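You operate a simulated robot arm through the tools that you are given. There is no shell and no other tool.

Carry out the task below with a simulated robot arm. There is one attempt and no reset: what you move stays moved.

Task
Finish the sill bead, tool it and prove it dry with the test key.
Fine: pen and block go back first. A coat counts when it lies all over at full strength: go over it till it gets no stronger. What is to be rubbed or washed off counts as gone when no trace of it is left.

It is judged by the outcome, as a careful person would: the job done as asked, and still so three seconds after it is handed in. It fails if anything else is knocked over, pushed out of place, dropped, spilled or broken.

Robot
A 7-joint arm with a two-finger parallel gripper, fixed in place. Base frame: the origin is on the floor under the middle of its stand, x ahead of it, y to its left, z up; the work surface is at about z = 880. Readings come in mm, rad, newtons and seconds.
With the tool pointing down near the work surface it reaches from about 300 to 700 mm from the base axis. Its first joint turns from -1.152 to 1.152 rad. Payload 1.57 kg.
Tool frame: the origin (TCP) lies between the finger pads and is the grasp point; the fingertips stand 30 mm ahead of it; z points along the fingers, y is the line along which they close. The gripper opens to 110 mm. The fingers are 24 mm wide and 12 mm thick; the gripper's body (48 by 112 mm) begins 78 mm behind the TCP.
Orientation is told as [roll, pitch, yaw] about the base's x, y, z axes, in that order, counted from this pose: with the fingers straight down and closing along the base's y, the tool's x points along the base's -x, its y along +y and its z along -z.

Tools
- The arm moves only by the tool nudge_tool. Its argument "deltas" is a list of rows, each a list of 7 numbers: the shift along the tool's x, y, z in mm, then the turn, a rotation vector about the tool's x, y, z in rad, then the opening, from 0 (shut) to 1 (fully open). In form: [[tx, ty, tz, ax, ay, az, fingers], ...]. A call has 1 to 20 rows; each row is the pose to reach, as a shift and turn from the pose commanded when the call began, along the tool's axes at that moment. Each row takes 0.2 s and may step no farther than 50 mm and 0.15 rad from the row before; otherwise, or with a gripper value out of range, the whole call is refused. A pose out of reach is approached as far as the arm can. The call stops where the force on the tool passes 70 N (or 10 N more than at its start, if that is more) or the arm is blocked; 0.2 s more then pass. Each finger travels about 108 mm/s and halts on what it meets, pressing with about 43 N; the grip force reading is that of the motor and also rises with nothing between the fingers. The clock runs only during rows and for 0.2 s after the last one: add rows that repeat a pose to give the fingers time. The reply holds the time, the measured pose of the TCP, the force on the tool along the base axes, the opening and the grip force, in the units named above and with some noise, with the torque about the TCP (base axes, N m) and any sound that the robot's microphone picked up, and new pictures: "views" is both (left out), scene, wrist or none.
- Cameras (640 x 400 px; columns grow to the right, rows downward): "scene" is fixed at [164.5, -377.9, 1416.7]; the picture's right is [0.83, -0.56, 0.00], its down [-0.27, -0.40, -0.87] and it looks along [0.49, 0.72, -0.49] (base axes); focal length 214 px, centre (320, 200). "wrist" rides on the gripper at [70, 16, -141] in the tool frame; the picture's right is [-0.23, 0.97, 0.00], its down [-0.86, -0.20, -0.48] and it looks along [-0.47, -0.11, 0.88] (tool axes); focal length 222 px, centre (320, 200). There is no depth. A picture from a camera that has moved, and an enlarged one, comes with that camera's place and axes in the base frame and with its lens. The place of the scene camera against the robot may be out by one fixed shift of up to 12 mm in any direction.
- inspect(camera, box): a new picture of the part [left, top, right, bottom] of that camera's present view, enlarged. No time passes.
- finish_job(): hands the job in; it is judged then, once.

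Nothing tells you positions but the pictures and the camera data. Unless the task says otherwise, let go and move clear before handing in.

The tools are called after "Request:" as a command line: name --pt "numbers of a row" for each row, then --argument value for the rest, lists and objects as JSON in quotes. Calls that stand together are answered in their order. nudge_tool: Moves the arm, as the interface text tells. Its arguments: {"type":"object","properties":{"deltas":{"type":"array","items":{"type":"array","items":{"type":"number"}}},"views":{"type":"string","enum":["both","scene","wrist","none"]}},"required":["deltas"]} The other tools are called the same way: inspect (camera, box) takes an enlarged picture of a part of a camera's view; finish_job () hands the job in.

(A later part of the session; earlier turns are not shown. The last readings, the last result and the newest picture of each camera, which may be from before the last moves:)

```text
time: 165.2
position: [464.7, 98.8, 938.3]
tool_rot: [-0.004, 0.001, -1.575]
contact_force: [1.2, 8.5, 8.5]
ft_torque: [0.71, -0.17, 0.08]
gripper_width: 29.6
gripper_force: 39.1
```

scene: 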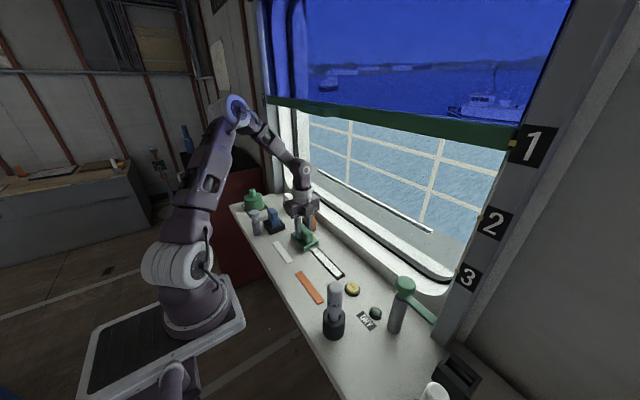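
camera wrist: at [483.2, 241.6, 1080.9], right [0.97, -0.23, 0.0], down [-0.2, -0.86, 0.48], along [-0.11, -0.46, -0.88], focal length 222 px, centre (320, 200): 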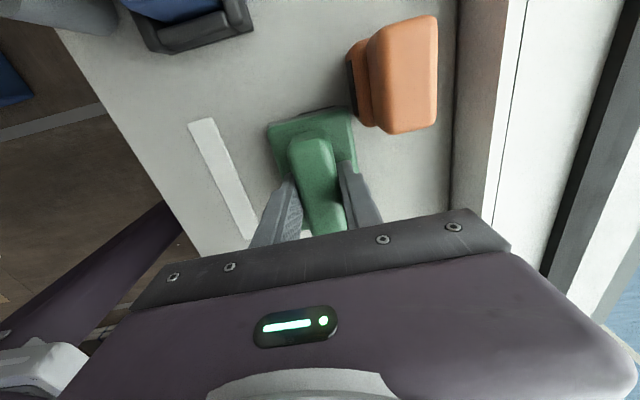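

Request:
nudge_tool --pt "-8 0 0 0 0 0 0" --pt "-16 0 -0.02 0 0 0 0" --pt "-24 0 -0.04 0 0 0 0" --pt "-32 0 -0.06 0 0 0 0" --pt "-40 0 -0.08 0 0 0 0" --pt "-48 0 -0.1 0 0 0 0" --pt "-56 0 -0.1 0 0 0 0" --pt "-64 0 -0.1 0 0 0 0" --pt "-72 0 -0.1 0 0 0 0" --pt "-80 0 -0.1 0 0 0 0" --pt "-88 0 -0.1 0 0 0 0" --pt "-96 0 -0.1 0 0 0 0" --pt "-102 0 -0.1 0 0 0 0"

Request:
inspect --camera "wrist" --box '[220, 0, 430, 160]'

Request:
inspect --camera "scene" --box '[285, 215, 375, 295]'

```text
time: 168.0
position: [465.8, -1.7, 936.7]
tool_rot: [-0.004, 0.005, -1.573]
contact_force: [2.2, 21.4, 27.6]
ft_torque: [0.48, -0.35, 0.23]
gripper_width: 29.6
gripper_force: 38.9
camera wrist: at [481.4, 68.2, 1080.0], right [0.97, -0.23, 0.0], down [-0.2, -0.86, 0.48], along [-0.11, -0.46, -0.88], focal length 222 px, centre (320, 200)
```

scene: 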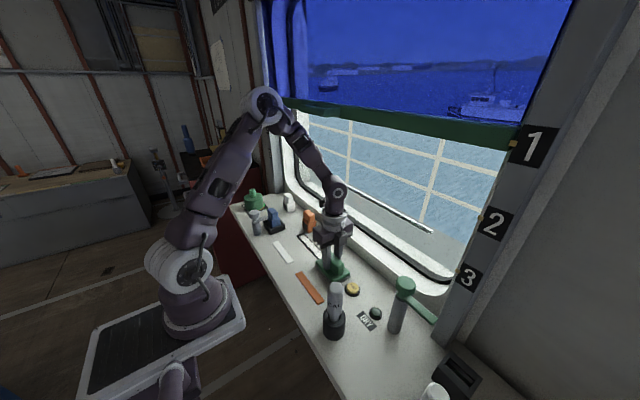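
wrist: 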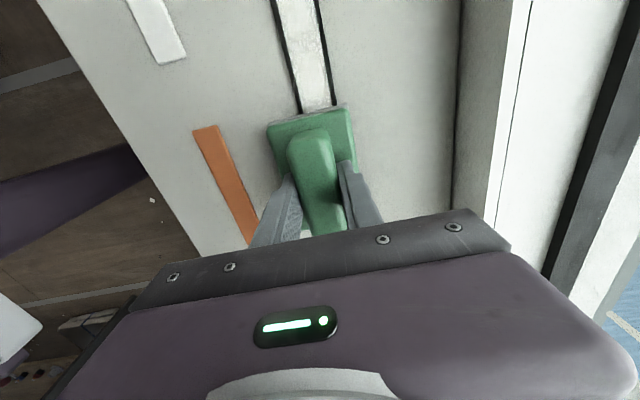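

```text
2.50 times, centred on (325, 80) of wrist
camera zoom: at [481.4, 68.2, 1080.0], right [0.97, -0.23, 0.0], down [-0.2, -0.86, 0.48], along [-0.11, -0.46, -0.88], focal length 555 px, centre (308, 500)
```

zoom: 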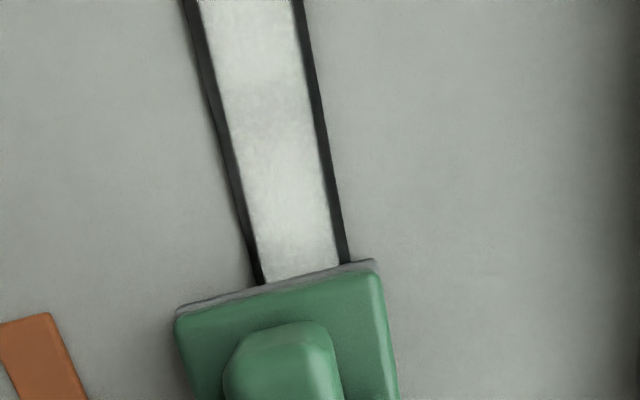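

```text
5.00 times, centred on (330, 255) of scene
camera zoom: at [164.2, -377.3, 1416.9], right [0.83, -0.56, 0.0], down [-0.27, -0.4, -0.87], along [0.49, 0.72, -0.49], focal length 1072 px, centre (270, -75)
```

zoom: 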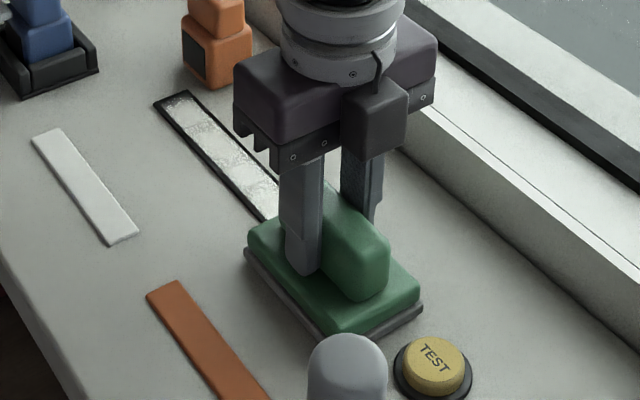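

All lumps are gone. I'll ease the pressure and do a short back-and-forth at the near end, then lift off.

Request:
nudge_tool --pt "0 0 -0.6 0 0 0 0" --pt "8 0 -0.6 0 0 0 0" --pt "16 0 -0.6 0 0 0 0" --pt "24 0 -0.6 0 0 0 0" --pt "16 0 -0.6 0 0 0 0" --pt "8 0 -0.6 0 0 0 0" --pt "0 0 -0.6 0 0 0 0" --pt "-6 0 -0.6 0 0 0 0" --pt "2 0 -0.6 0 0 0 0" --pt "10 0 -0.6 0 0 0 0" --views "none"

```text
time: 170.2
position: [466.9, 6.7, 938.1]
tool_rot: [-0.004, 0.004, -1.574]
contact_force: [0.0, -0.9, -0.5]
ft_torque: [0.03, -0.02, 0.0]
gripper_width: 29.6
gripper_force: 39.2
```

Request:
nudge_tool --pt "0 0 0.4 0 0 0 0" --pt "8 0 0.4 0 0 0 0" --pt "16 0 0.4 0 0 0 0" --pt "8 0 0.4 0 0 0 0" --pt "0 0 0.4 0 0 0 0" --pt "-8 0 0.4 0 0 0 0" --pt "-14 0 0.4 0 0 0 0" --pt "-6 0 0.4 0 0 0 0" --pt "0 0 0.4 0 0 0 0" --views "none"

```text
time: 172.2
position: [465.6, 6.4, 937.6]
tool_rot: [-0.003, 0.001, -1.573]
contact_force: [0.0, -3.5, 2.5]
ft_torque: [-0.33, -0.07, -0.08]
gripper_width: 29.4
gripper_force: 39.1
```

Now I'll lift straight up (still well below the sash handle's y-range) and carry the block back over its home spot.

Request:
nudge_tool --pt "0 0 -5 0 0 0 0" --pt "0 0 -45 0 0 0 0" --pt "0 0 -90 0 0 0 0" --pt "0 0 -135 0 0 0 0" --pt "0 0 -170 0 0 0 0" --pt "0 0 -184 0 0 0 0" --pt "-40 -12 -184 0 0 0 0" --pt "-80 -24 -184 0 0 0 0" --pt "-120 -36 -184 0 0 0 0" --pt "-160 -48 -184 0 0 0 0" --pt "-200 -60 -184 0 0 0 0" --pt "-240 -70 -184 0 0 0 0" --pt "-258.5 -74 -184 0 0 0 0" --pt "-258.5 -74 -184 0 0 0 0"

Request:
inspect --camera "scene" --box '[285, 220, 365, 290]'

Request:
inspect --camera "scene" --box '[340, 230, 440, 350]'

Request:
inspect --camera "wrist" --box '[220, 80, 430, 240]'

```text
time: 175.2
position: [391.7, -249.8, 1123.2]
tool_rot: [-0.002, 0.004, -1.572]
contact_force: [0.1, -0.9, -1.9]
ft_torque: [0.01, 0.02, 0.02]
gripper_width: 29.1
gripper_force: 39.3
camera wrist: at [407.6, -180.2, 1264.6], right [0.97, -0.23, 0.0], down [-0.2, -0.86, 0.48], along [-0.11, -0.46, -0.88], focal length 222 px, centre (320, 200)
```

scene: 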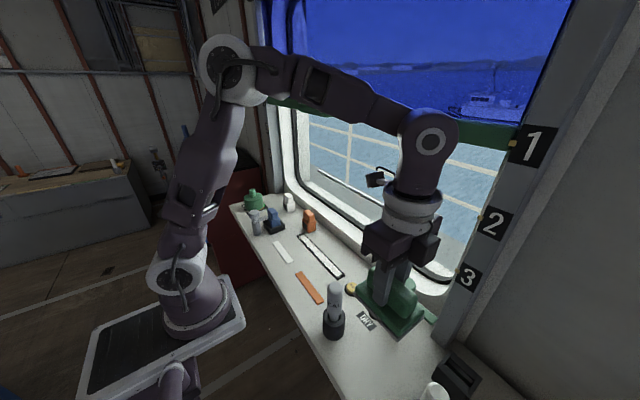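
wrist: 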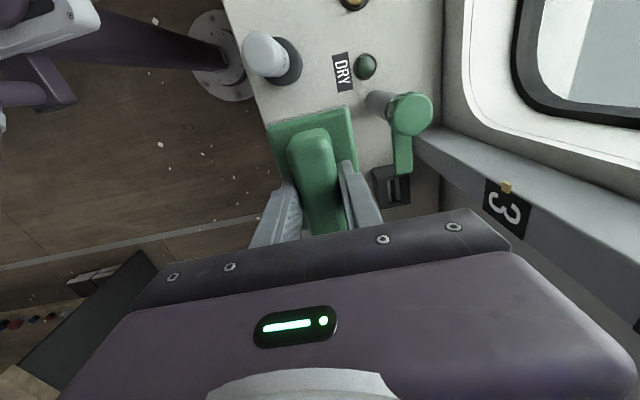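

```text
5.71 times, centred on (325, 255) of scene
camera zoom: at [164.5, -377.9, 1416.7], right [0.83, -0.56, 0.0], down [-0.27, -0.4, -0.87], along [0.49, 0.72, -0.49], focal length 1226 px, centre (291, -114)
```

zoom: 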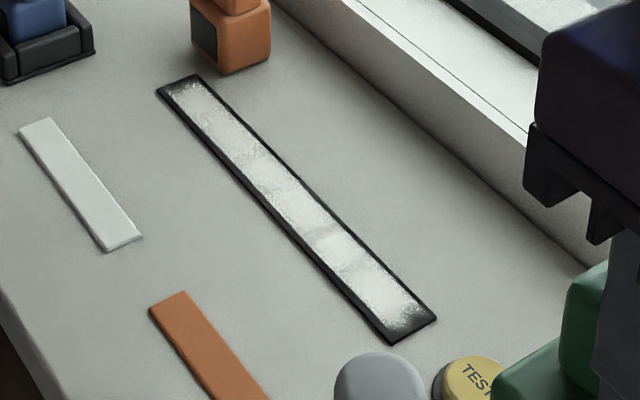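

```text
3.33 times, centred on (390, 290) of scene
camera zoom: at [164.5, -377.9, 1416.7], right [0.83, -0.56, 0.0], down [-0.27, -0.4, -0.87], along [0.49, 0.72, -0.49], focal length 715 px, centre (87, -100)
```

zoom: 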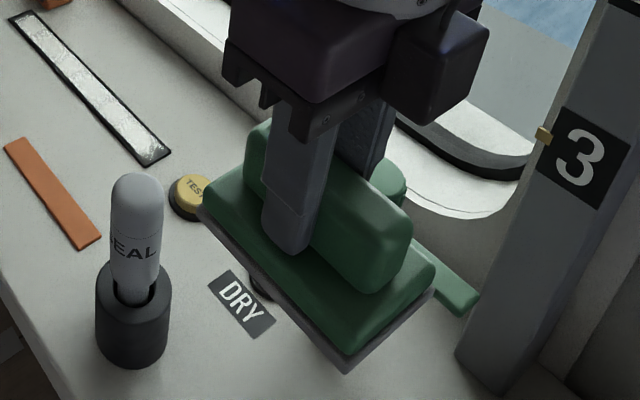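

```text
2.50 times, centred on (325, 160) of wrist
camera zoom: at [407.6, -180.2, 1264.6], right [0.97, -0.23, 0.0], down [-0.2, -0.86, 0.48], along [-0.11, -0.46, -0.88], focal length 555 px, centre (308, 300)
```

zoom: 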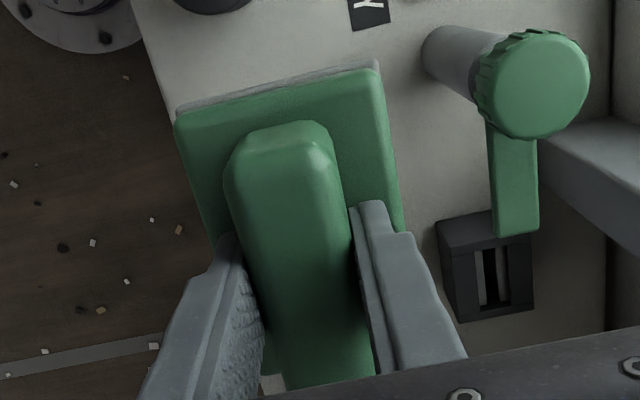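

The strip is smooth and white all over. Now I'll set the block down on its home spot.

Request:
nudge_tool --pt "0 0 40 0 0 0 0" --pt "0 0 80 0 0 0 0" --pt "0 0 120 0 0 0 0" --pt "0 0 155 0 0 0 0" --pt "0 0 175 0 0 0 0" --pt "0 0 182 0 0 0 0" --views "none"

Request:
inspect --camera "scene" --box '[340, 310, 440, 400]'

```text
time: 176.6
position: [391.8, -250.4, 939.2]
tool_rot: [-0.003, 0.003, -1.575]
contact_force: [-0.4, -0.7, -0.2]
ft_torque: [0.0, 0.0, 0.0]
gripper_width: 29.5
gripper_force: 38.9
```

```text
4.44 times, centred on (390, 355) of scene
camera zoom: at [164.5, -377.9, 1416.7], right [0.83, -0.56, 0.0], down [-0.27, -0.4, -0.87], along [0.49, 0.72, -0.49], focal length 953 px, centre (9, -489)
```

zoom: 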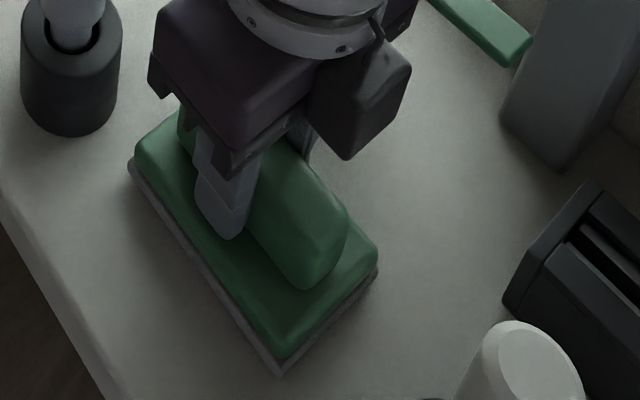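

Compared with the original picture, the block should go about 2.7 mm in +x and 1.8 mm in −y. I'll correct and set it down.

Request:
nudge_tool --pt "-1.8 2.7 0 0 0 0 0" --pt "-1.8 2.7 2 0 0 0 0" --pt "-1.8 2.7 3 0 0 0 0" --views "none"

```text
time: 177.4
position: [393.4, -251.8, 936.7]
tool_rot: [-0.003, 0.004, -1.576]
contact_force: [-0.1, 0.5, -1.1]
ft_torque: [0.01, 0.02, 0.02]
gripper_width: 29.5
gripper_force: 39.3
```

Request:
nudge_tool --pt "0 0 0.7 0 0 0 0" --pt "0 0 1.4 0 0 0 0" --views "none"

```text
time: 178.0
position: [393.8, -252.3, 936.3]
tool_rot: [-0.002, 0.001, -1.575]
contact_force: [-0.4, -0.4, -1.6]
ft_torque: [0.02, 0.01, 0.05]
gripper_width: 29.4
gripper_force: 38.9
```

Request:
nudge_tool --pt "0 0 0.5 0 0 0 0" --pt "0 0 1.0 0 0 0 0" --views "none"

```text
time: 178.6
position: [393.9, -252.0, 933.5]
tool_rot: [-0.001, 0.002, -1.575]
contact_force: [-2.0, 3.9, 27.9]
ft_torque: [-0.16, -0.01, -0.01]
gripper_width: 29.4
gripper_force: 38.8
```

It's down on the table. I'll relax, compare with the original view, and open.

Request:
nudge_tool --pt "0 0 -0.8 0 0 0 0" --pt "0 0 -0.8 0 0 0 0.32" --pt "0 0 -0.8 0 0 0 0.42" --pt "0 0 -0.8 0 0 0 0.6" --pt "0 0 -0.8 0 0 0 0.65" --pt "0 0 -20 0 0 0 0.65" --pt "0 0 -60 0 0 0 0.65" --pt "0 0 -105 0 0 0 0.65" --pt "0 0 -150 0 0 0 0.65" --pt "0 0 -190 0 0 0 0.65"

Request:
inspect --camera "scene" --box '[340, 310, 440, 400]'

Request:
inspect --camera "scene" --box '[285, 220, 365, 290]'

Request:
inspect --camera "scene" --box '[300, 260, 400, 350]'

```text
time: 180.8
position: [395.2, -254.1, 1124.2]
tool_rot: [-0.003, 0.004, -1.575]
contact_force: [0.0, 0.7, 0.3]
ft_torque: [0.05, 0.03, -0.01]
gripper_width: 71.5
gripper_force: 0.0
camera wrist: at [411.1, -183.9, 1266.9], right [0.97, -0.23, 0.0], down [-0.2, -0.86, 0.48], along [-0.11, -0.46, -0.88], focal length 222 px, centre (320, 200)
```

scene: 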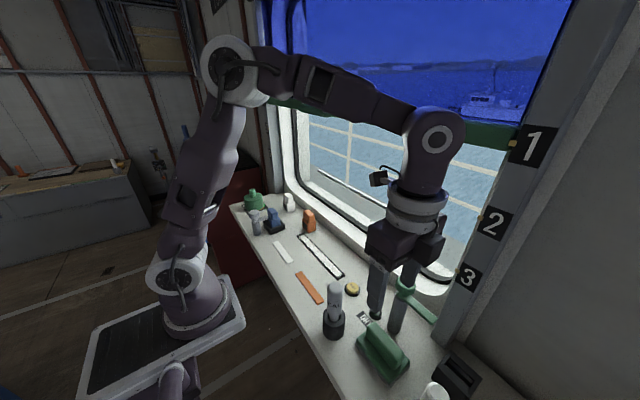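
wrist: 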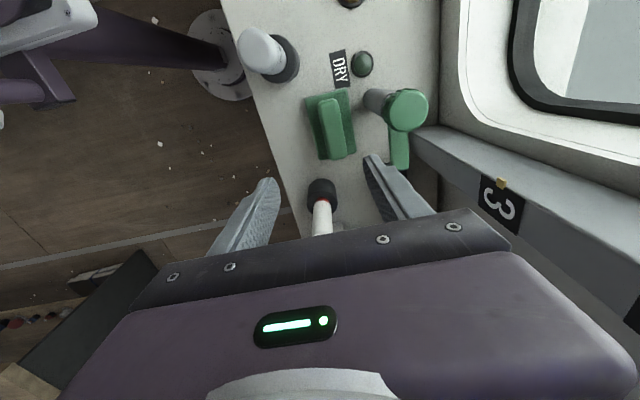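

```text
4.44 times, centred on (390, 355) of scene
camera zoom: at [164.5, -377.9, 1416.7], right [0.83, -0.56, 0.0], down [-0.27, -0.4, -0.87], along [0.49, 0.72, -0.49], focal length 953 px, centre (9, -489)
```

zoom: 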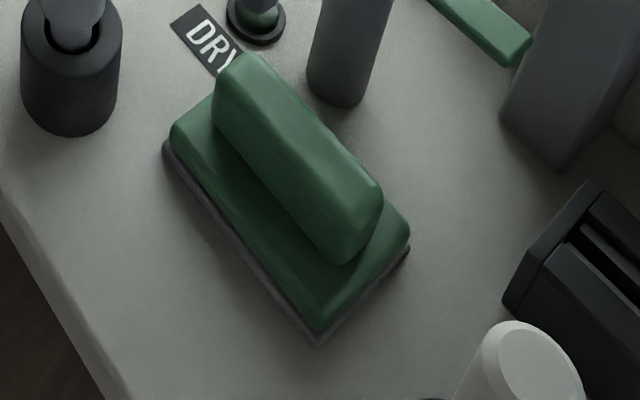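

```text
5.71 times, centred on (325, 255) of scene
camera zoom: at [164.5, -377.9, 1416.7], right [0.83, -0.56, 0.0], down [-0.27, -0.4, -0.87], along [0.49, 0.72, -0.49], focal length 1226 px, centre (291, -114)
```

zoom: 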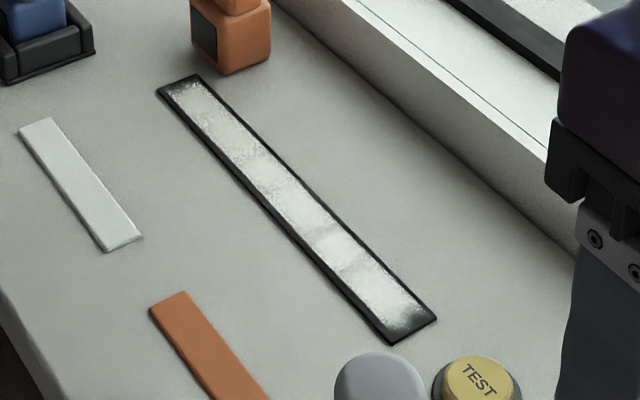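

```text
4.44 times, centred on (350, 305) of scene
camera zoom: at [164.5, -377.9, 1416.7], right [0.83, -0.56, 0.0], down [-0.27, -0.4, -0.87], along [0.49, 0.72, -0.49], focal length 953 px, centre (187, -267)
```

zoom: 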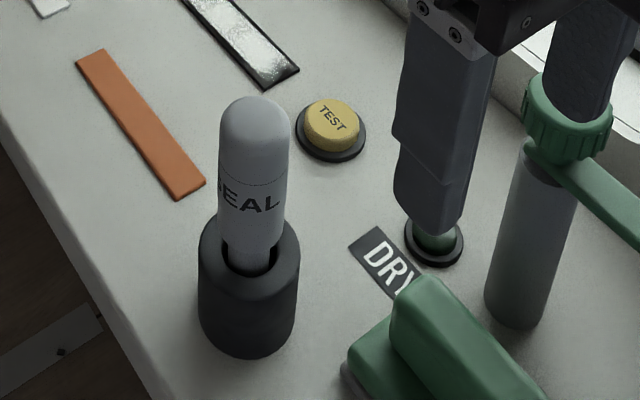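

On opening, the block got dragged about 20 mm toward +x (the fingertips were touching its base). I'll go down again at the same tool position with wider fingers and close, so the +x finger pushes the handle back to centre.

Request:
nudge_tool --pt "0 0 30 0 0 0 0.75" --pt "0 0 70 0 0 0 0.75" --pt "0 0 110 0 0 0 0.75" --pt "0 0 145 0 0 0 0.75" --pt "0 0 165 0 0 0 0.75" --pt "0 0 165 0 0 0 0.75"

Request:
inspect --camera "wrist" --box '[220, 80, 430, 220]'

Request:
inspect --camera "scene" --box '[340, 280, 450, 390]'

```text
time: 182.2
position: [392.9, -251.9, 957.7]
tool_rot: [-0.003, 0.002, -1.575]
contact_force: [0.0, 0.9, -1.2]
ft_torque: [0.02, 0.0, 0.04]
gripper_width: 82.2
gripper_force: 0.1
camera wrist: at [409.8, -181.7, 1100.2], right [0.97, -0.23, 0.0], down [-0.2, -0.86, 0.48], along [-0.11, -0.46, -0.88], focal length 222 px, centre (320, 200)
```

scene: 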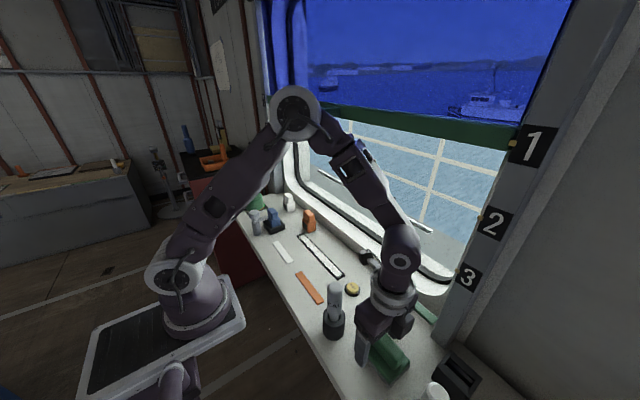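
wrist: 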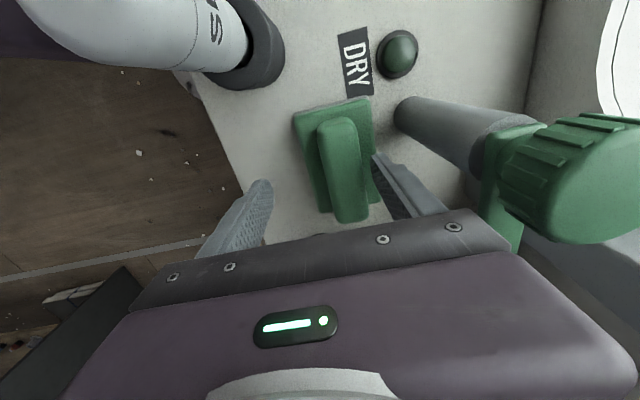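

```text
2.86 times, centred on (325, 150) of wrist
camera zoom: at [409.8, -181.7, 1100.2], right [0.97, -0.23, 0.0], down [-0.2, -0.86, 0.48], along [-0.11, -0.46, -0.88], focal length 635 px, centre (306, 343)
```

zoom: 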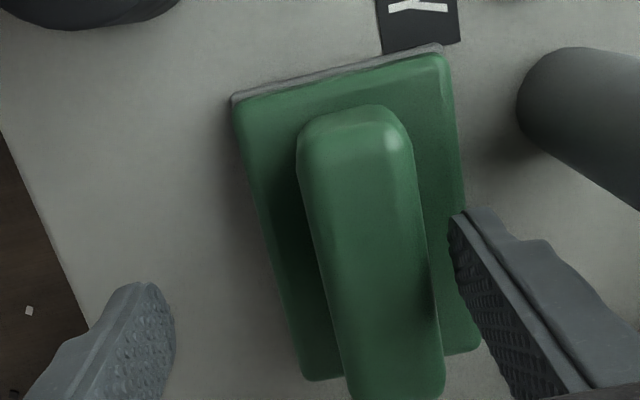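

```text
3.64 times, centred on (395, 335) of scene
camera zoom: at [164.5, -377.9, 1416.7], right [0.83, -0.56, 0.0], down [-0.27, -0.4, -0.87], along [0.49, 0.72, -0.49], focal length 780 px, centre (47, -291)
```

zoom: 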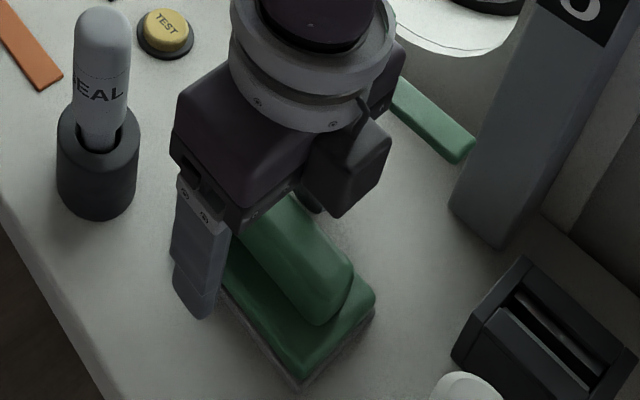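

Request:
nudge_tool --pt "0 0 8 0 0 0 0.75" --pt "0 0 15 0 0 0 0.75" --pt "0 0 18 0 0 0 0.75" --views "none"

Request:
inspect --camera "wrist" --box '[220, 100, 430, 240]'

```text
time: 183.0
position: [393.4, -253.4, 940.7]
tool_rot: [-0.002, 0.003, -1.573]
contact_force: [-0.2, -0.1, -0.4]
ft_torque: [0.02, -0.01, -0.01]
gripper_width: 82.5
gripper_force: 0.1
```

```text
2.86 times, centred on (325, 170) of wrist
camera zoom: at [409.7, -182.2, 1083.0], right [0.97, -0.23, 0.0], down [-0.2, -0.86, 0.48], along [-0.11, -0.46, -0.88], focal length 635 px, centre (306, 286)
```

zoom: 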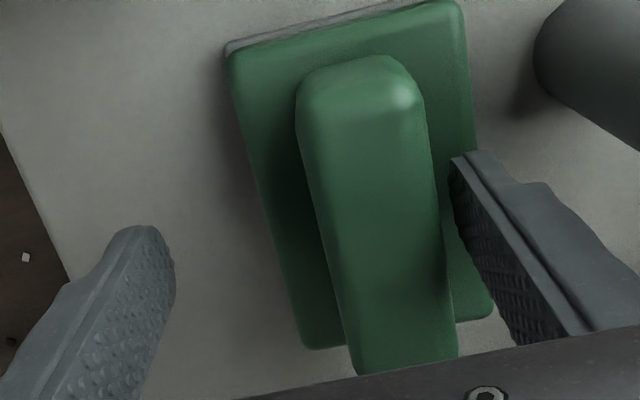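

Request:
nudge_tool --pt "0 0 0 0 0 0 0.68" --pt "0 0 0 0 0 0 0.6" --pt "0 0 0 0 0 0 0.52" --pt "0 0 0 0 0 0 0.44" --pt "0 0 0 0 0 0 0.36" --pt "0 0 0 0 0 0 0.3" --pt "0 0 0 0 0 0 0.27" --views "none"

Request:
inspect --camera "wrist" --box '[220, 100, 430, 240]'

Request:
inspect --camera "scene" --box '[340, 310, 440, 400]'

```text
time: 184.6
position: [393.7, -252.1, 941.1]
tool_rot: [-0.002, 0.004, -1.572]
contact_force: [0.7, 0.5, -0.3]
ft_torque: [0.02, -0.03, 0.01]
gripper_width: 29.9
gripper_force: 0.6
```

```text
2.86 times, centred on (325, 170) of wrist
camera zoom: at [409.7, -182.2, 1083.1], right [0.97, -0.23, 0.0], down [-0.2, -0.86, 0.48], along [-0.11, -0.46, -0.88], focal length 635 px, centre (306, 286)
```

zoom: 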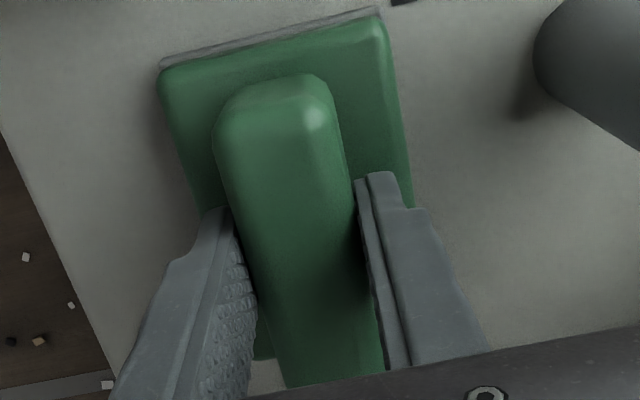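

```text
4.44 times, centred on (390, 355) of scene
camera zoom: at [164.5, -377.9, 1416.7], right [0.83, -0.56, 0.0], down [-0.27, -0.4, -0.87], along [0.49, 0.72, -0.49], focal length 953 px, centre (9, -489)
```

zoom: 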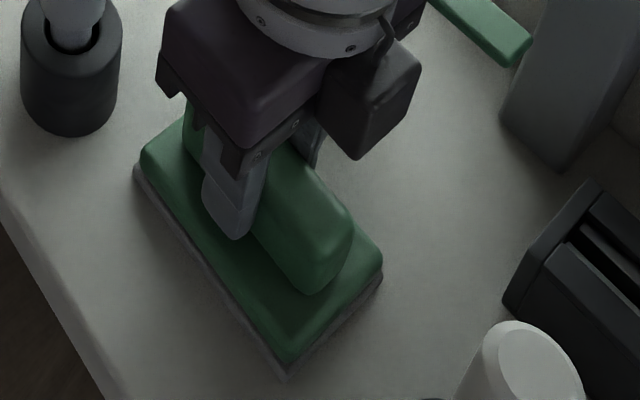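

The block is back exactly where it was. I'll open in small steps with the fingertips clear of its base, and check before rising.

Request:
nudge_tool --pt "0 0 0 0 0 0 0.3" --pt "0 0 0 0 0 0 0.36" --pt "0 0 0 0 0 0 0.45" --pt "0 0 0 0 0 0 0.55" --pt "0 0 0 0 0 0 0.65" --pt "0 0 0 0 0 0 0.65" --views "none"

Request:
inspect --camera "scene" --box '[340, 310, 440, 400]'

Request:
inspect --camera "wrist" --box '[220, 100, 430, 240]'

```text
time: 186.0
position: [392.6, -251.6, 940.5]
tool_rot: [-0.002, 0.003, -1.573]
contact_force: [-0.2, -0.2, -0.8]
ft_torque: [0.01, 0.01, -0.02]
gripper_width: 71.6
gripper_force: 0.0
```

```text
4.44 times, centred on (390, 355) of scene
camera zoom: at [164.5, -377.9, 1416.7], right [0.83, -0.56, 0.0], down [-0.27, -0.4, -0.87], along [0.49, 0.72, -0.49], focal length 953 px, centre (9, -489)
```

zoom: 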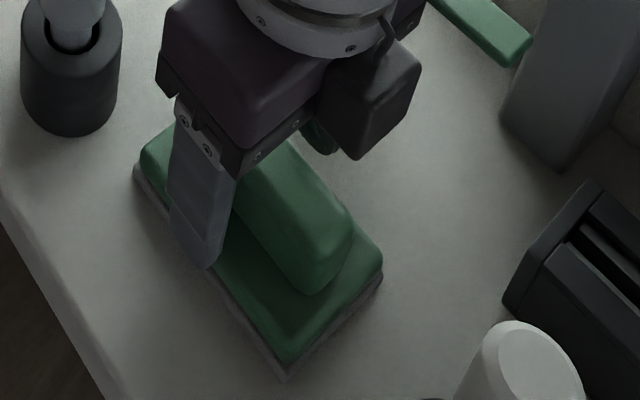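

```text
2.86 times, centred on (325, 170) of wrist
camera zoom: at [409.7, -182.2, 1083.1], right [0.97, -0.23, 0.0], down [-0.2, -0.86, 0.48], along [-0.11, -0.46, -0.88], focal length 635 px, centre (306, 286)
```

zoom: 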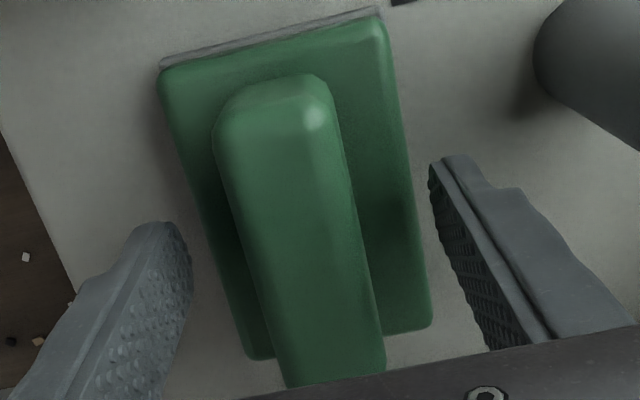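

The block stayed put. I'll rise straight up and turn the gripper back, then look at the strip from above before pressing the key.

Request:
nudge_tool --pt "0 0 -20 0 0 0 0.65" --pt "0 0 -65 0 0 0 0.65" --pt "0 0 -110 0 0 0 0.65" --pt "0 0 -155 0 0 0 0.65" --pt "0 0 -185 0 0 0 0.65" --pt "0 0 -185 0 0 -0.14 0.65" --pt "0 0 -185 0 0 -0.28 0.65" --pt "0 0 -185 0 0 -0.42 0.65" --pt "0 0 -185 0 0 -0.56 0.65" --pt "0 0 -185 0 0 -0.7 0.65" --pt "0 0 -185 0 0 -0.84 0.65" --pt "0 0 -185 0 0 -0.98 0.65" --pt "0 0 -185 0 0 -1.12 0.65" --pt "0 0 -185 0 0 -1.26 0.65" --pt "0 0 -185 0 0 -1.4 0.65" --pt "0 0 -185 0 0 -1.5 0.65" --pt "0 0 -185 0 0 -1.573 0.65" --pt "0 0 -185 0 0 -1.573 0.65"

Request:
inspect --camera "scene" --box '[340, 310, 440, 400]'

Request:
inspect --camera "scene" --box '[440, 100, 560, 180]'

Request:
inspect --camera "scene" --box '[290, 220, 350, 290]'

```text
time: 189.8
position: [393.9, -252.3, 1125.6]
tool_rot: [0.004, 0.002, 0.0]
contact_force: [-0.2, -0.7, -0.4]
ft_torque: [-0.02, 0.01, 0.02]
gripper_width: 71.4
gripper_force: 0.1
camera wrist: at [324.7, -236.1, 1268.2], right [0.23, 0.97, 0.0], down [0.86, -0.2, 0.48], along [0.46, -0.11, -0.88], focal length 222 px, centre (320, 200)
```

scene: 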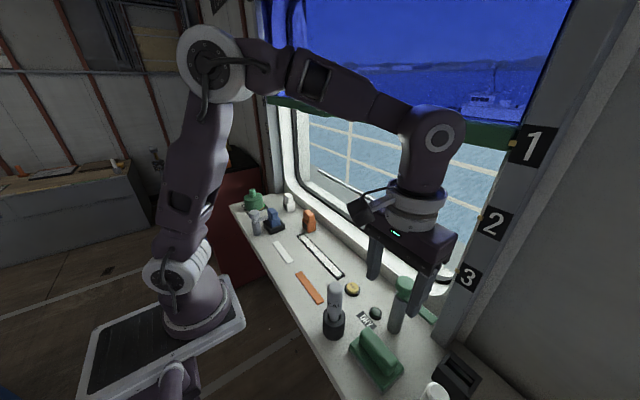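
wrist: 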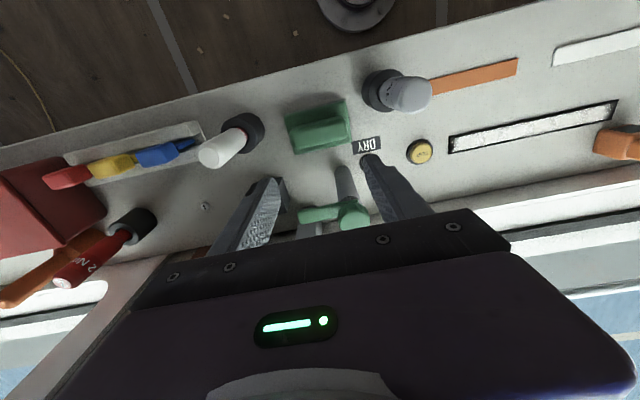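

```text
4.44 times, centred on (390, 355) of scene
camera zoom: at [164.5, -377.9, 1416.7], right [0.83, -0.56, 0.0], down [-0.27, -0.4, -0.87], along [0.49, 0.72, -0.49], focal length 953 px, centre (9, -489)
```

zoom: 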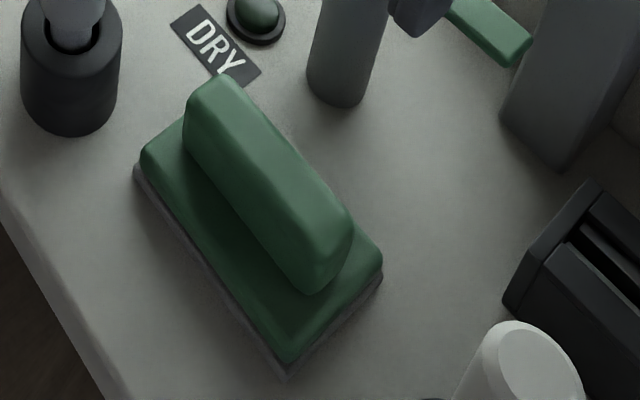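

```text
5.00 times, centred on (500, 140) of scene
camera zoom: at [164.5, -377.9, 1416.7], right [0.83, -0.56, 0.0], down [-0.27, -0.4, -0.87], along [0.49, 0.72, -0.49], focal length 1072 px, centre (-580, 500)
```

zoom: 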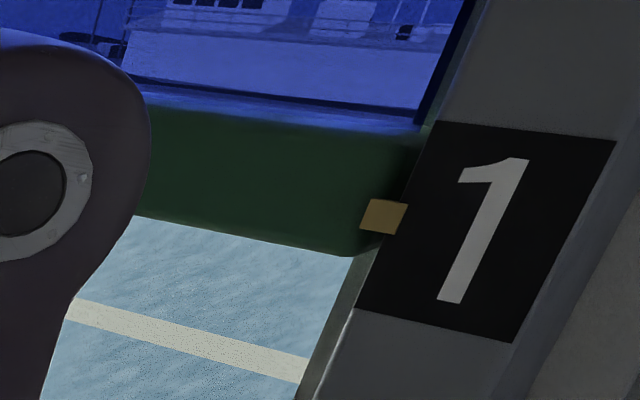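

```text
5.71 times, centred on (320, 255) of scene
camera zoom: at [164.5, -377.9, 1416.7], right [0.83, -0.56, 0.0], down [-0.27, -0.4, -0.87], along [0.49, 0.72, -0.49], focal length 1226 px, centre (320, -114)
```

zoom: 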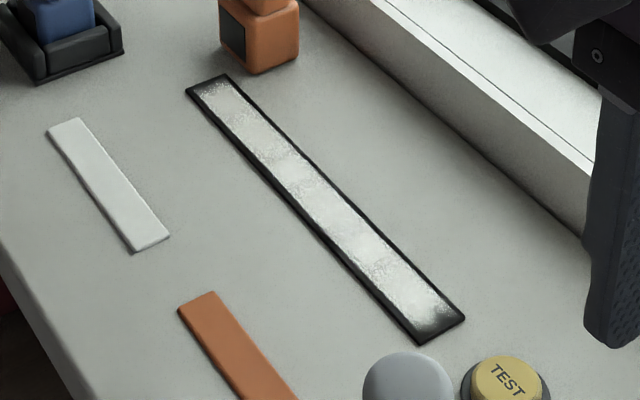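

Request:
inspect --camera "wrist" --box '[440, 90, 630, 170]'

Request:
inspect --camera "wrist" --box '[270, 50, 450, 180]'

```text
3.37 times, centred on (535, 130) of wrist
camera zoom: at [324.7, -236.1, 1268.2], right [0.23, 0.97, 0.0], down [0.86, -0.2, 0.48], along [0.46, -0.11, -0.88], focal length 748 px, centre (-404, 436)
```

zoom: 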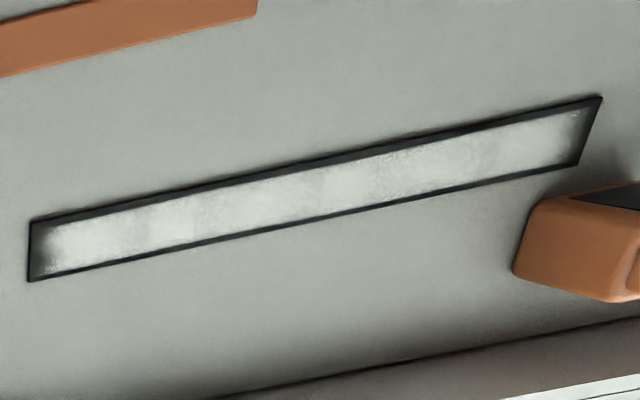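

```text
3.08 times, centred on (360, 115) of wrist
camera zoom: at [324.7, -236.1, 1268.2], right [0.23, 0.97, 0.0], down [0.86, -0.2, 0.48], along [0.46, -0.11, -0.88], focal length 684 px, centre (197, 462)
```

zoom: 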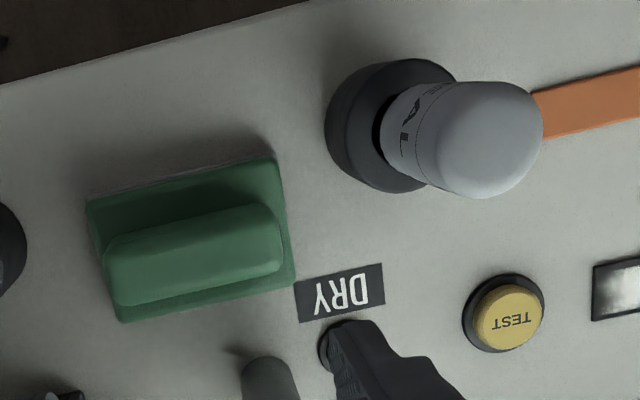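

The bead looks uniformly white and smooth; pen and block are home. Next I'll close the fingers and go above the TEST key at about (473, −91).

Request:
nudge_tool --pt "-20 40 0 0 0 0 0.3" --pt "-40 80 0 0 0 0 0" --pt "-60 120 0 0 0 0 0" --pt "-80 161 0 0 0 0 0" --pt "-80 161 40 0 0 0 0" --pt "-80 161 80 0 0 0 0" --pt "-80 161 120 0 0 0 0" --pt "-80 161 150 0 0 0 0" --pt "-80 161 150 0 0 0 0"

Request:
inspect --camera "wrist" --box '[240, 90, 400, 210]'

Request:
inspect --camera "scene" --box '[310, 230, 400, 320]'

```text
time: 191.8
position: [475.2, -91.4, 974.4]
tool_rot: [0.003, 0.002, -0.002]
contact_force: [-0.1, 1.0, 0.1]
ft_torque: [0.02, -0.01, 0.02]
gripper_width: 0.0
gripper_force: 21.7
camera wrist: at [405.1, -74.9, 1117.1], right [0.23, 0.97, 0.0], down [0.86, -0.2, 0.48], along [0.46, -0.11, -0.88], focal length 222 px, centre (320, 200)
```

scene: 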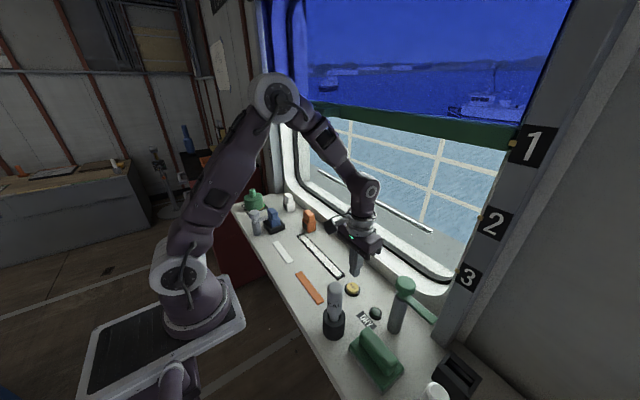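
wrist: 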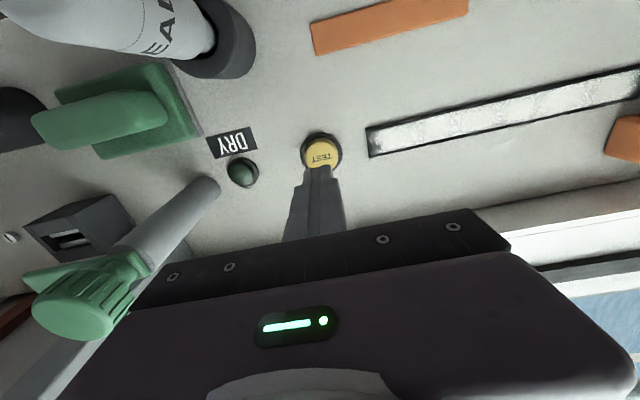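

```text
3.33 times, centred on (320, 150) of wrist
camera zoom: at [405.1, -74.9, 1117.1], right [0.23, 0.97, 0.0], down [0.86, -0.2, 0.48], along [0.46, -0.11, -0.88], focal length 740 px, centre (320, 367)
```

zoom: 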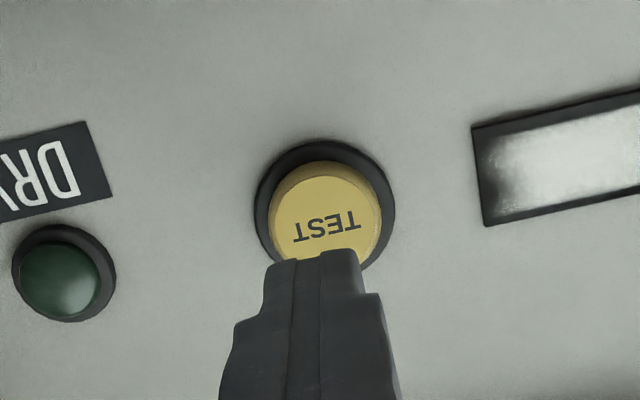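

```text
4.44 times, centred on (355, 275) of scene
camera zoom: at [164.5, -377.9, 1416.7], right [0.83, -0.56, 0.0], down [-0.27, -0.4, -0.87], along [0.49, 0.72, -0.49], focal length 953 px, centre (164, -133)
```

zoom: 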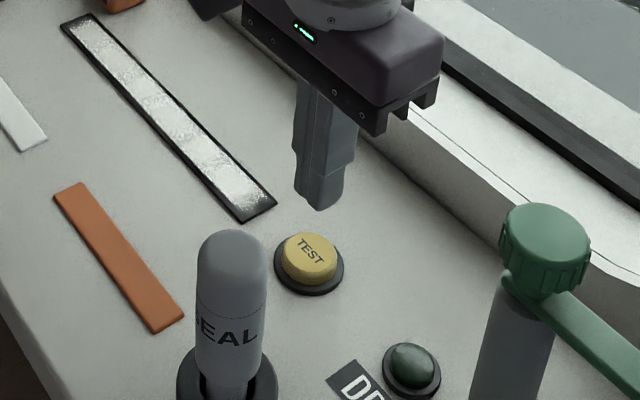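

I'm above the key. I'll centre slightly and lower to just above it.

Request:
nudge_tool --pt "2.5 2.5 15 0 0 0 0" --pt "2.5 2.5 30 0 0 0 0" --pt "2.5 2.5 38 0 0 0 0" --views "none"

Request:
inspect --camera "scene" --box '[310, 240, 400, 330]'

Request:
inspect --camera "wrist" --box '[240, 100, 400, 220]'

```text
time: 192.6
position: [472.4, -88.7, 937.3]
tool_rot: [0.004, 0.001, -0.004]
contact_force: [-0.4, -0.4, -0.3]
ft_torque: [-0.01, -0.03, -0.01]
gripper_width: 0.0
gripper_force: 21.0
```

```text
4.44 times, centred on (355, 285) of scene
camera zoom: at [164.5, -377.9, 1416.7], right [0.83, -0.56, 0.0], down [-0.27, -0.4, -0.87], along [0.49, 0.72, -0.49], focal length 953 px, centre (164, -178)
```

zoom: 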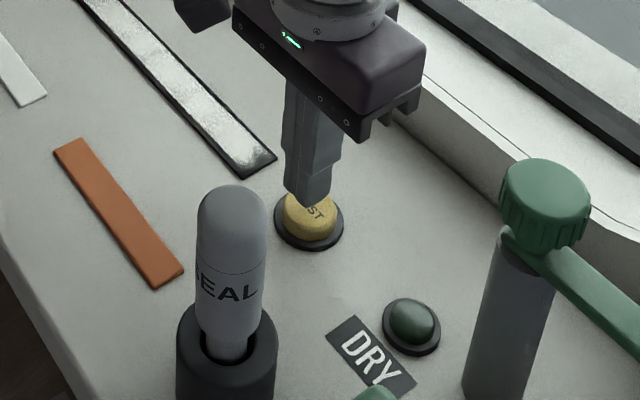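

```text
3.33 times, centred on (320, 160) of wrist
camera zoom: at [401.9, -71.9, 1079.5], right [0.23, 0.97, 0.0], down [0.86, -0.2, 0.48], along [0.46, -0.11, -0.88], focal length 740 px, centre (320, 333)
```

zoom: 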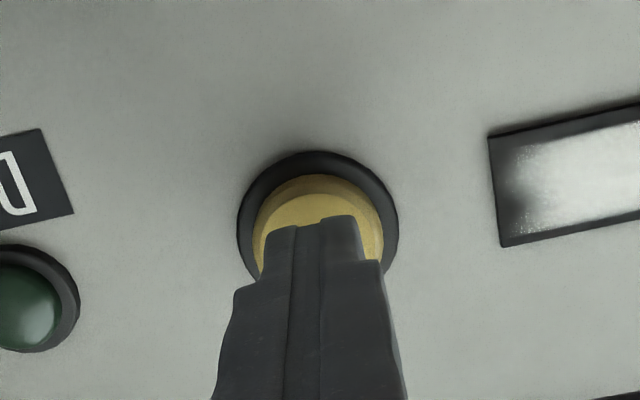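

Request:
nudge_tool --pt "0 0 3 0 0 0 0" --pt "0 0 6 0 0 0 0" --pt "0 0 8 0 0 0 0" --views "none"

```text
time: 193.4
position: [470.8, -88.6, 930.4]
tool_rot: [0.003, 0.001, -0.001]
contact_force: [-0.3, 0.0, -0.5]
ft_torque: [0.02, 0.01, 0.03]
gripper_width: 0.0
gripper_force: 21.4
```

Request:
nudge_tool --pt "0 0 1.5 0 0 0 0" --pt "0 0 3 0 0 0 0" --views "none"

Request:
inspect --camera "scene" --box '[310, 240, 400, 330]'

```text
time: 194.0
position: [470.9, -89.2, 927.4]
tool_rot: [0.004, 0.002, 0.001]
contact_force: [-0.1, 0.0, 1.3]
ft_torque: [0.01, 0.03, 0.02]
gripper_width: 0.0
gripper_force: 21.0
```

```text
4.44 times, centred on (355, 285) of scene
camera zoom: at [164.5, -377.9, 1416.7], right [0.83, -0.56, 0.0], down [-0.27, -0.4, -0.87], along [0.49, 0.72, -0.49], focal length 953 px, centre (164, -178)
```

zoom: 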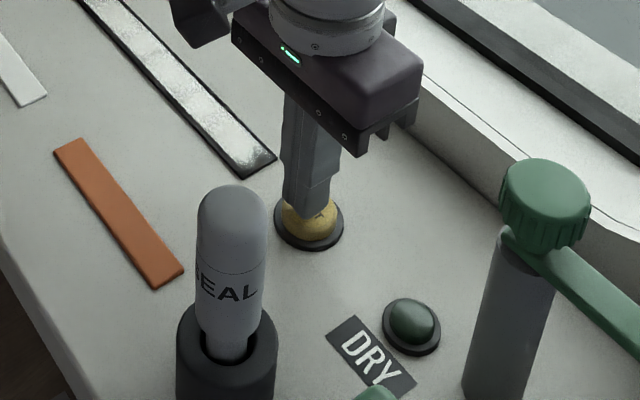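

Touching the key. I'll press it in gradually.

Request:
nudge_tool --pt "0 0 1.0 0 0 0 0" --pt "0 0 2.0 0 0 0 0" --views "none"

Request:
inspect --camera "scene" --box '[310, 240, 400, 330]'

```text
time: 194.6
position: [470.7, -89.2, 925.8]
tool_rot: [0.005, 0.001, -0.001]
contact_force: [-0.2, -0.1, 0.5]
ft_torque: [-0.02, 0.0, -0.02]
gripper_width: 0.0
gripper_force: 21.1
```

```text
4.44 times, centred on (355, 285) of scene
camera zoom: at [164.5, -377.9, 1416.7], right [0.83, -0.56, 0.0], down [-0.27, -0.4, -0.87], along [0.49, 0.72, -0.49], focal length 953 px, centre (164, -178)
```

zoom: 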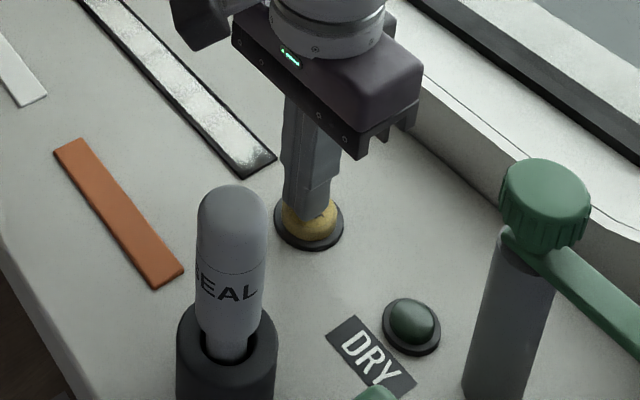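

Request:
nudge_tool --pt "0 0 1.0 0 0 0 0" --pt "0 0 2.0 0 0 0 0" --views "none"

Request:
inspect --camera "scene" --box '[310, 240, 400, 330]'

```text
time: 195.2
position: [470.3, -89.1, 924.2]
tool_rot: [0.003, 0.003, 0.002]
contact_force: [-0.2, -0.7, 0.3]
ft_torque: [0.0, 0.04, -0.01]
gripper_width: 0.0
gripper_force: 20.7
```

```text
4.44 times, centred on (355, 285) of scene
camera zoom: at [164.5, -377.9, 1416.7], right [0.83, -0.56, 0.0], down [-0.27, -0.4, -0.87], along [0.49, 0.72, -0.49], focal length 953 px, centre (164, -178)
```

zoom: 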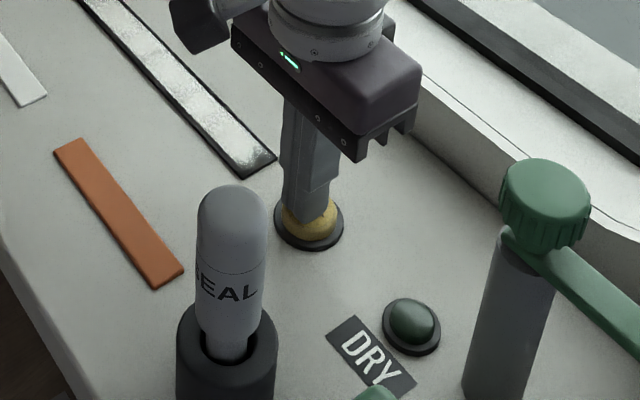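

Request:
nudge_tool --pt "0 0 1.0 0 0 0 0" --pt "0 0 2.0 0 0 0 0" --views "both"

Request:
inspect --camera "scene" --box '[310, 240, 400, 330]'

Request:
inspect --camera "wrist" --box '[220, 90, 400, 230]'

```text
time: 195.8
position: [471.0, -88.6, 922.0]
tool_rot: [0.005, 0.003, 0.0]
contact_force: [-0.6, 0.7, 0.3]
ft_torque: [0.02, 0.0, 0.0]
gripper_width: 0.1
gripper_force: 22.0
camera wrist: at [401.5, -72.3, 1063.4], right [0.23, 0.97, 0.0], down [0.86, -0.2, 0.48], along [0.46, -0.11, -0.88], focal length 222 px, centre (320, 200)
```

scene: 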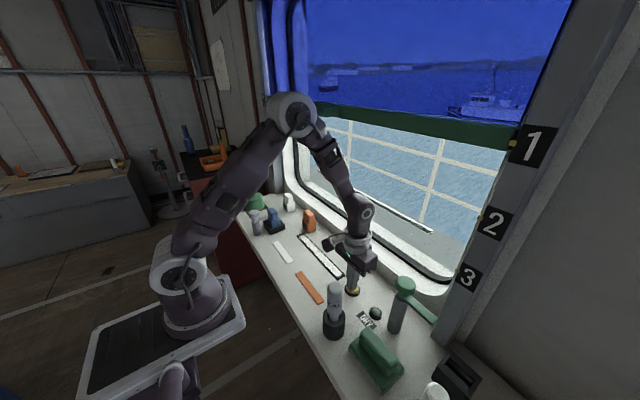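
wrist: 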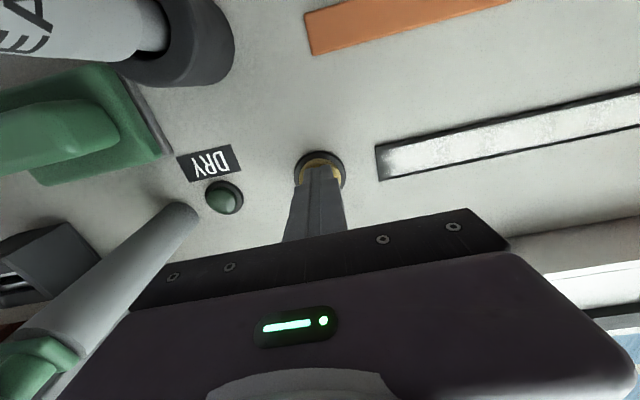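

```text
4.44 times, centred on (355, 285) of scene
camera zoom: at [164.5, -377.9, 1416.7], right [0.83, -0.56, 0.0], down [-0.27, -0.4, -0.87], along [0.49, 0.72, -0.49], focal length 953 px, centre (164, -178)
```

zoom: 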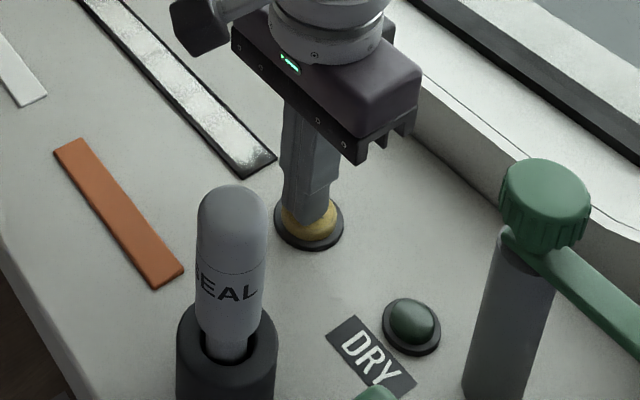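

```text
2.86 times, centred on (310, 160) of wrist
camera zoom: at [401.5, -72.3, 1063.4], right [0.23, 0.97, 0.0], down [0.86, -0.2, 0.48], along [0.46, -0.11, -0.88], focal length 635 px, centre (349, 314)
```

zoom: 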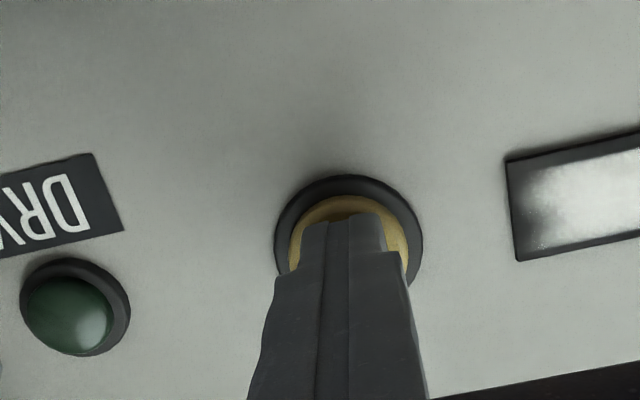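

Request:
nudge_tool --pt "0 0 1.0 0 0 0 0" --pt "0 0 2.0 0 0 0 0" --views "none"

Request:
inspect --camera "wrist" --box '[180, 90, 360, 230]'

```text
time: 196.4
position: [471.3, -89.8, 918.7]
tool_rot: [0.004, 0.002, 0.001]
contact_force: [-0.3, -0.7, 2.2]
ft_torque: [-0.01, -0.01, -0.03]
gripper_width: 0.0
gripper_force: 21.6
heard: click
```

```text
2.86 times, centred on (270, 160) of wrist
camera zoom: at [401.5, -71.9, 1061.5], right [0.23, 0.97, 0.0], down [0.86, -0.2, 0.48], along [0.46, -0.11, -0.88], focal length 635 px, centre (463, 314)
```

zoom: 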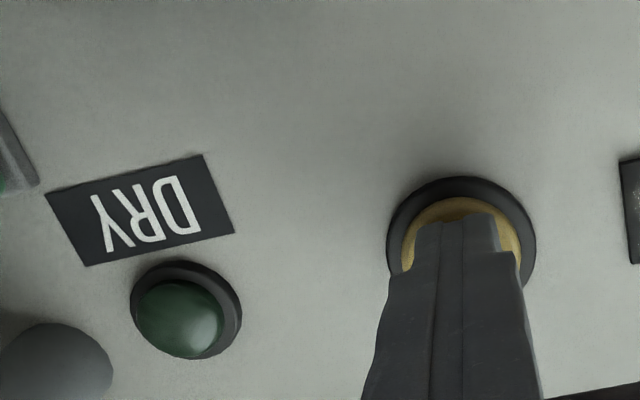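

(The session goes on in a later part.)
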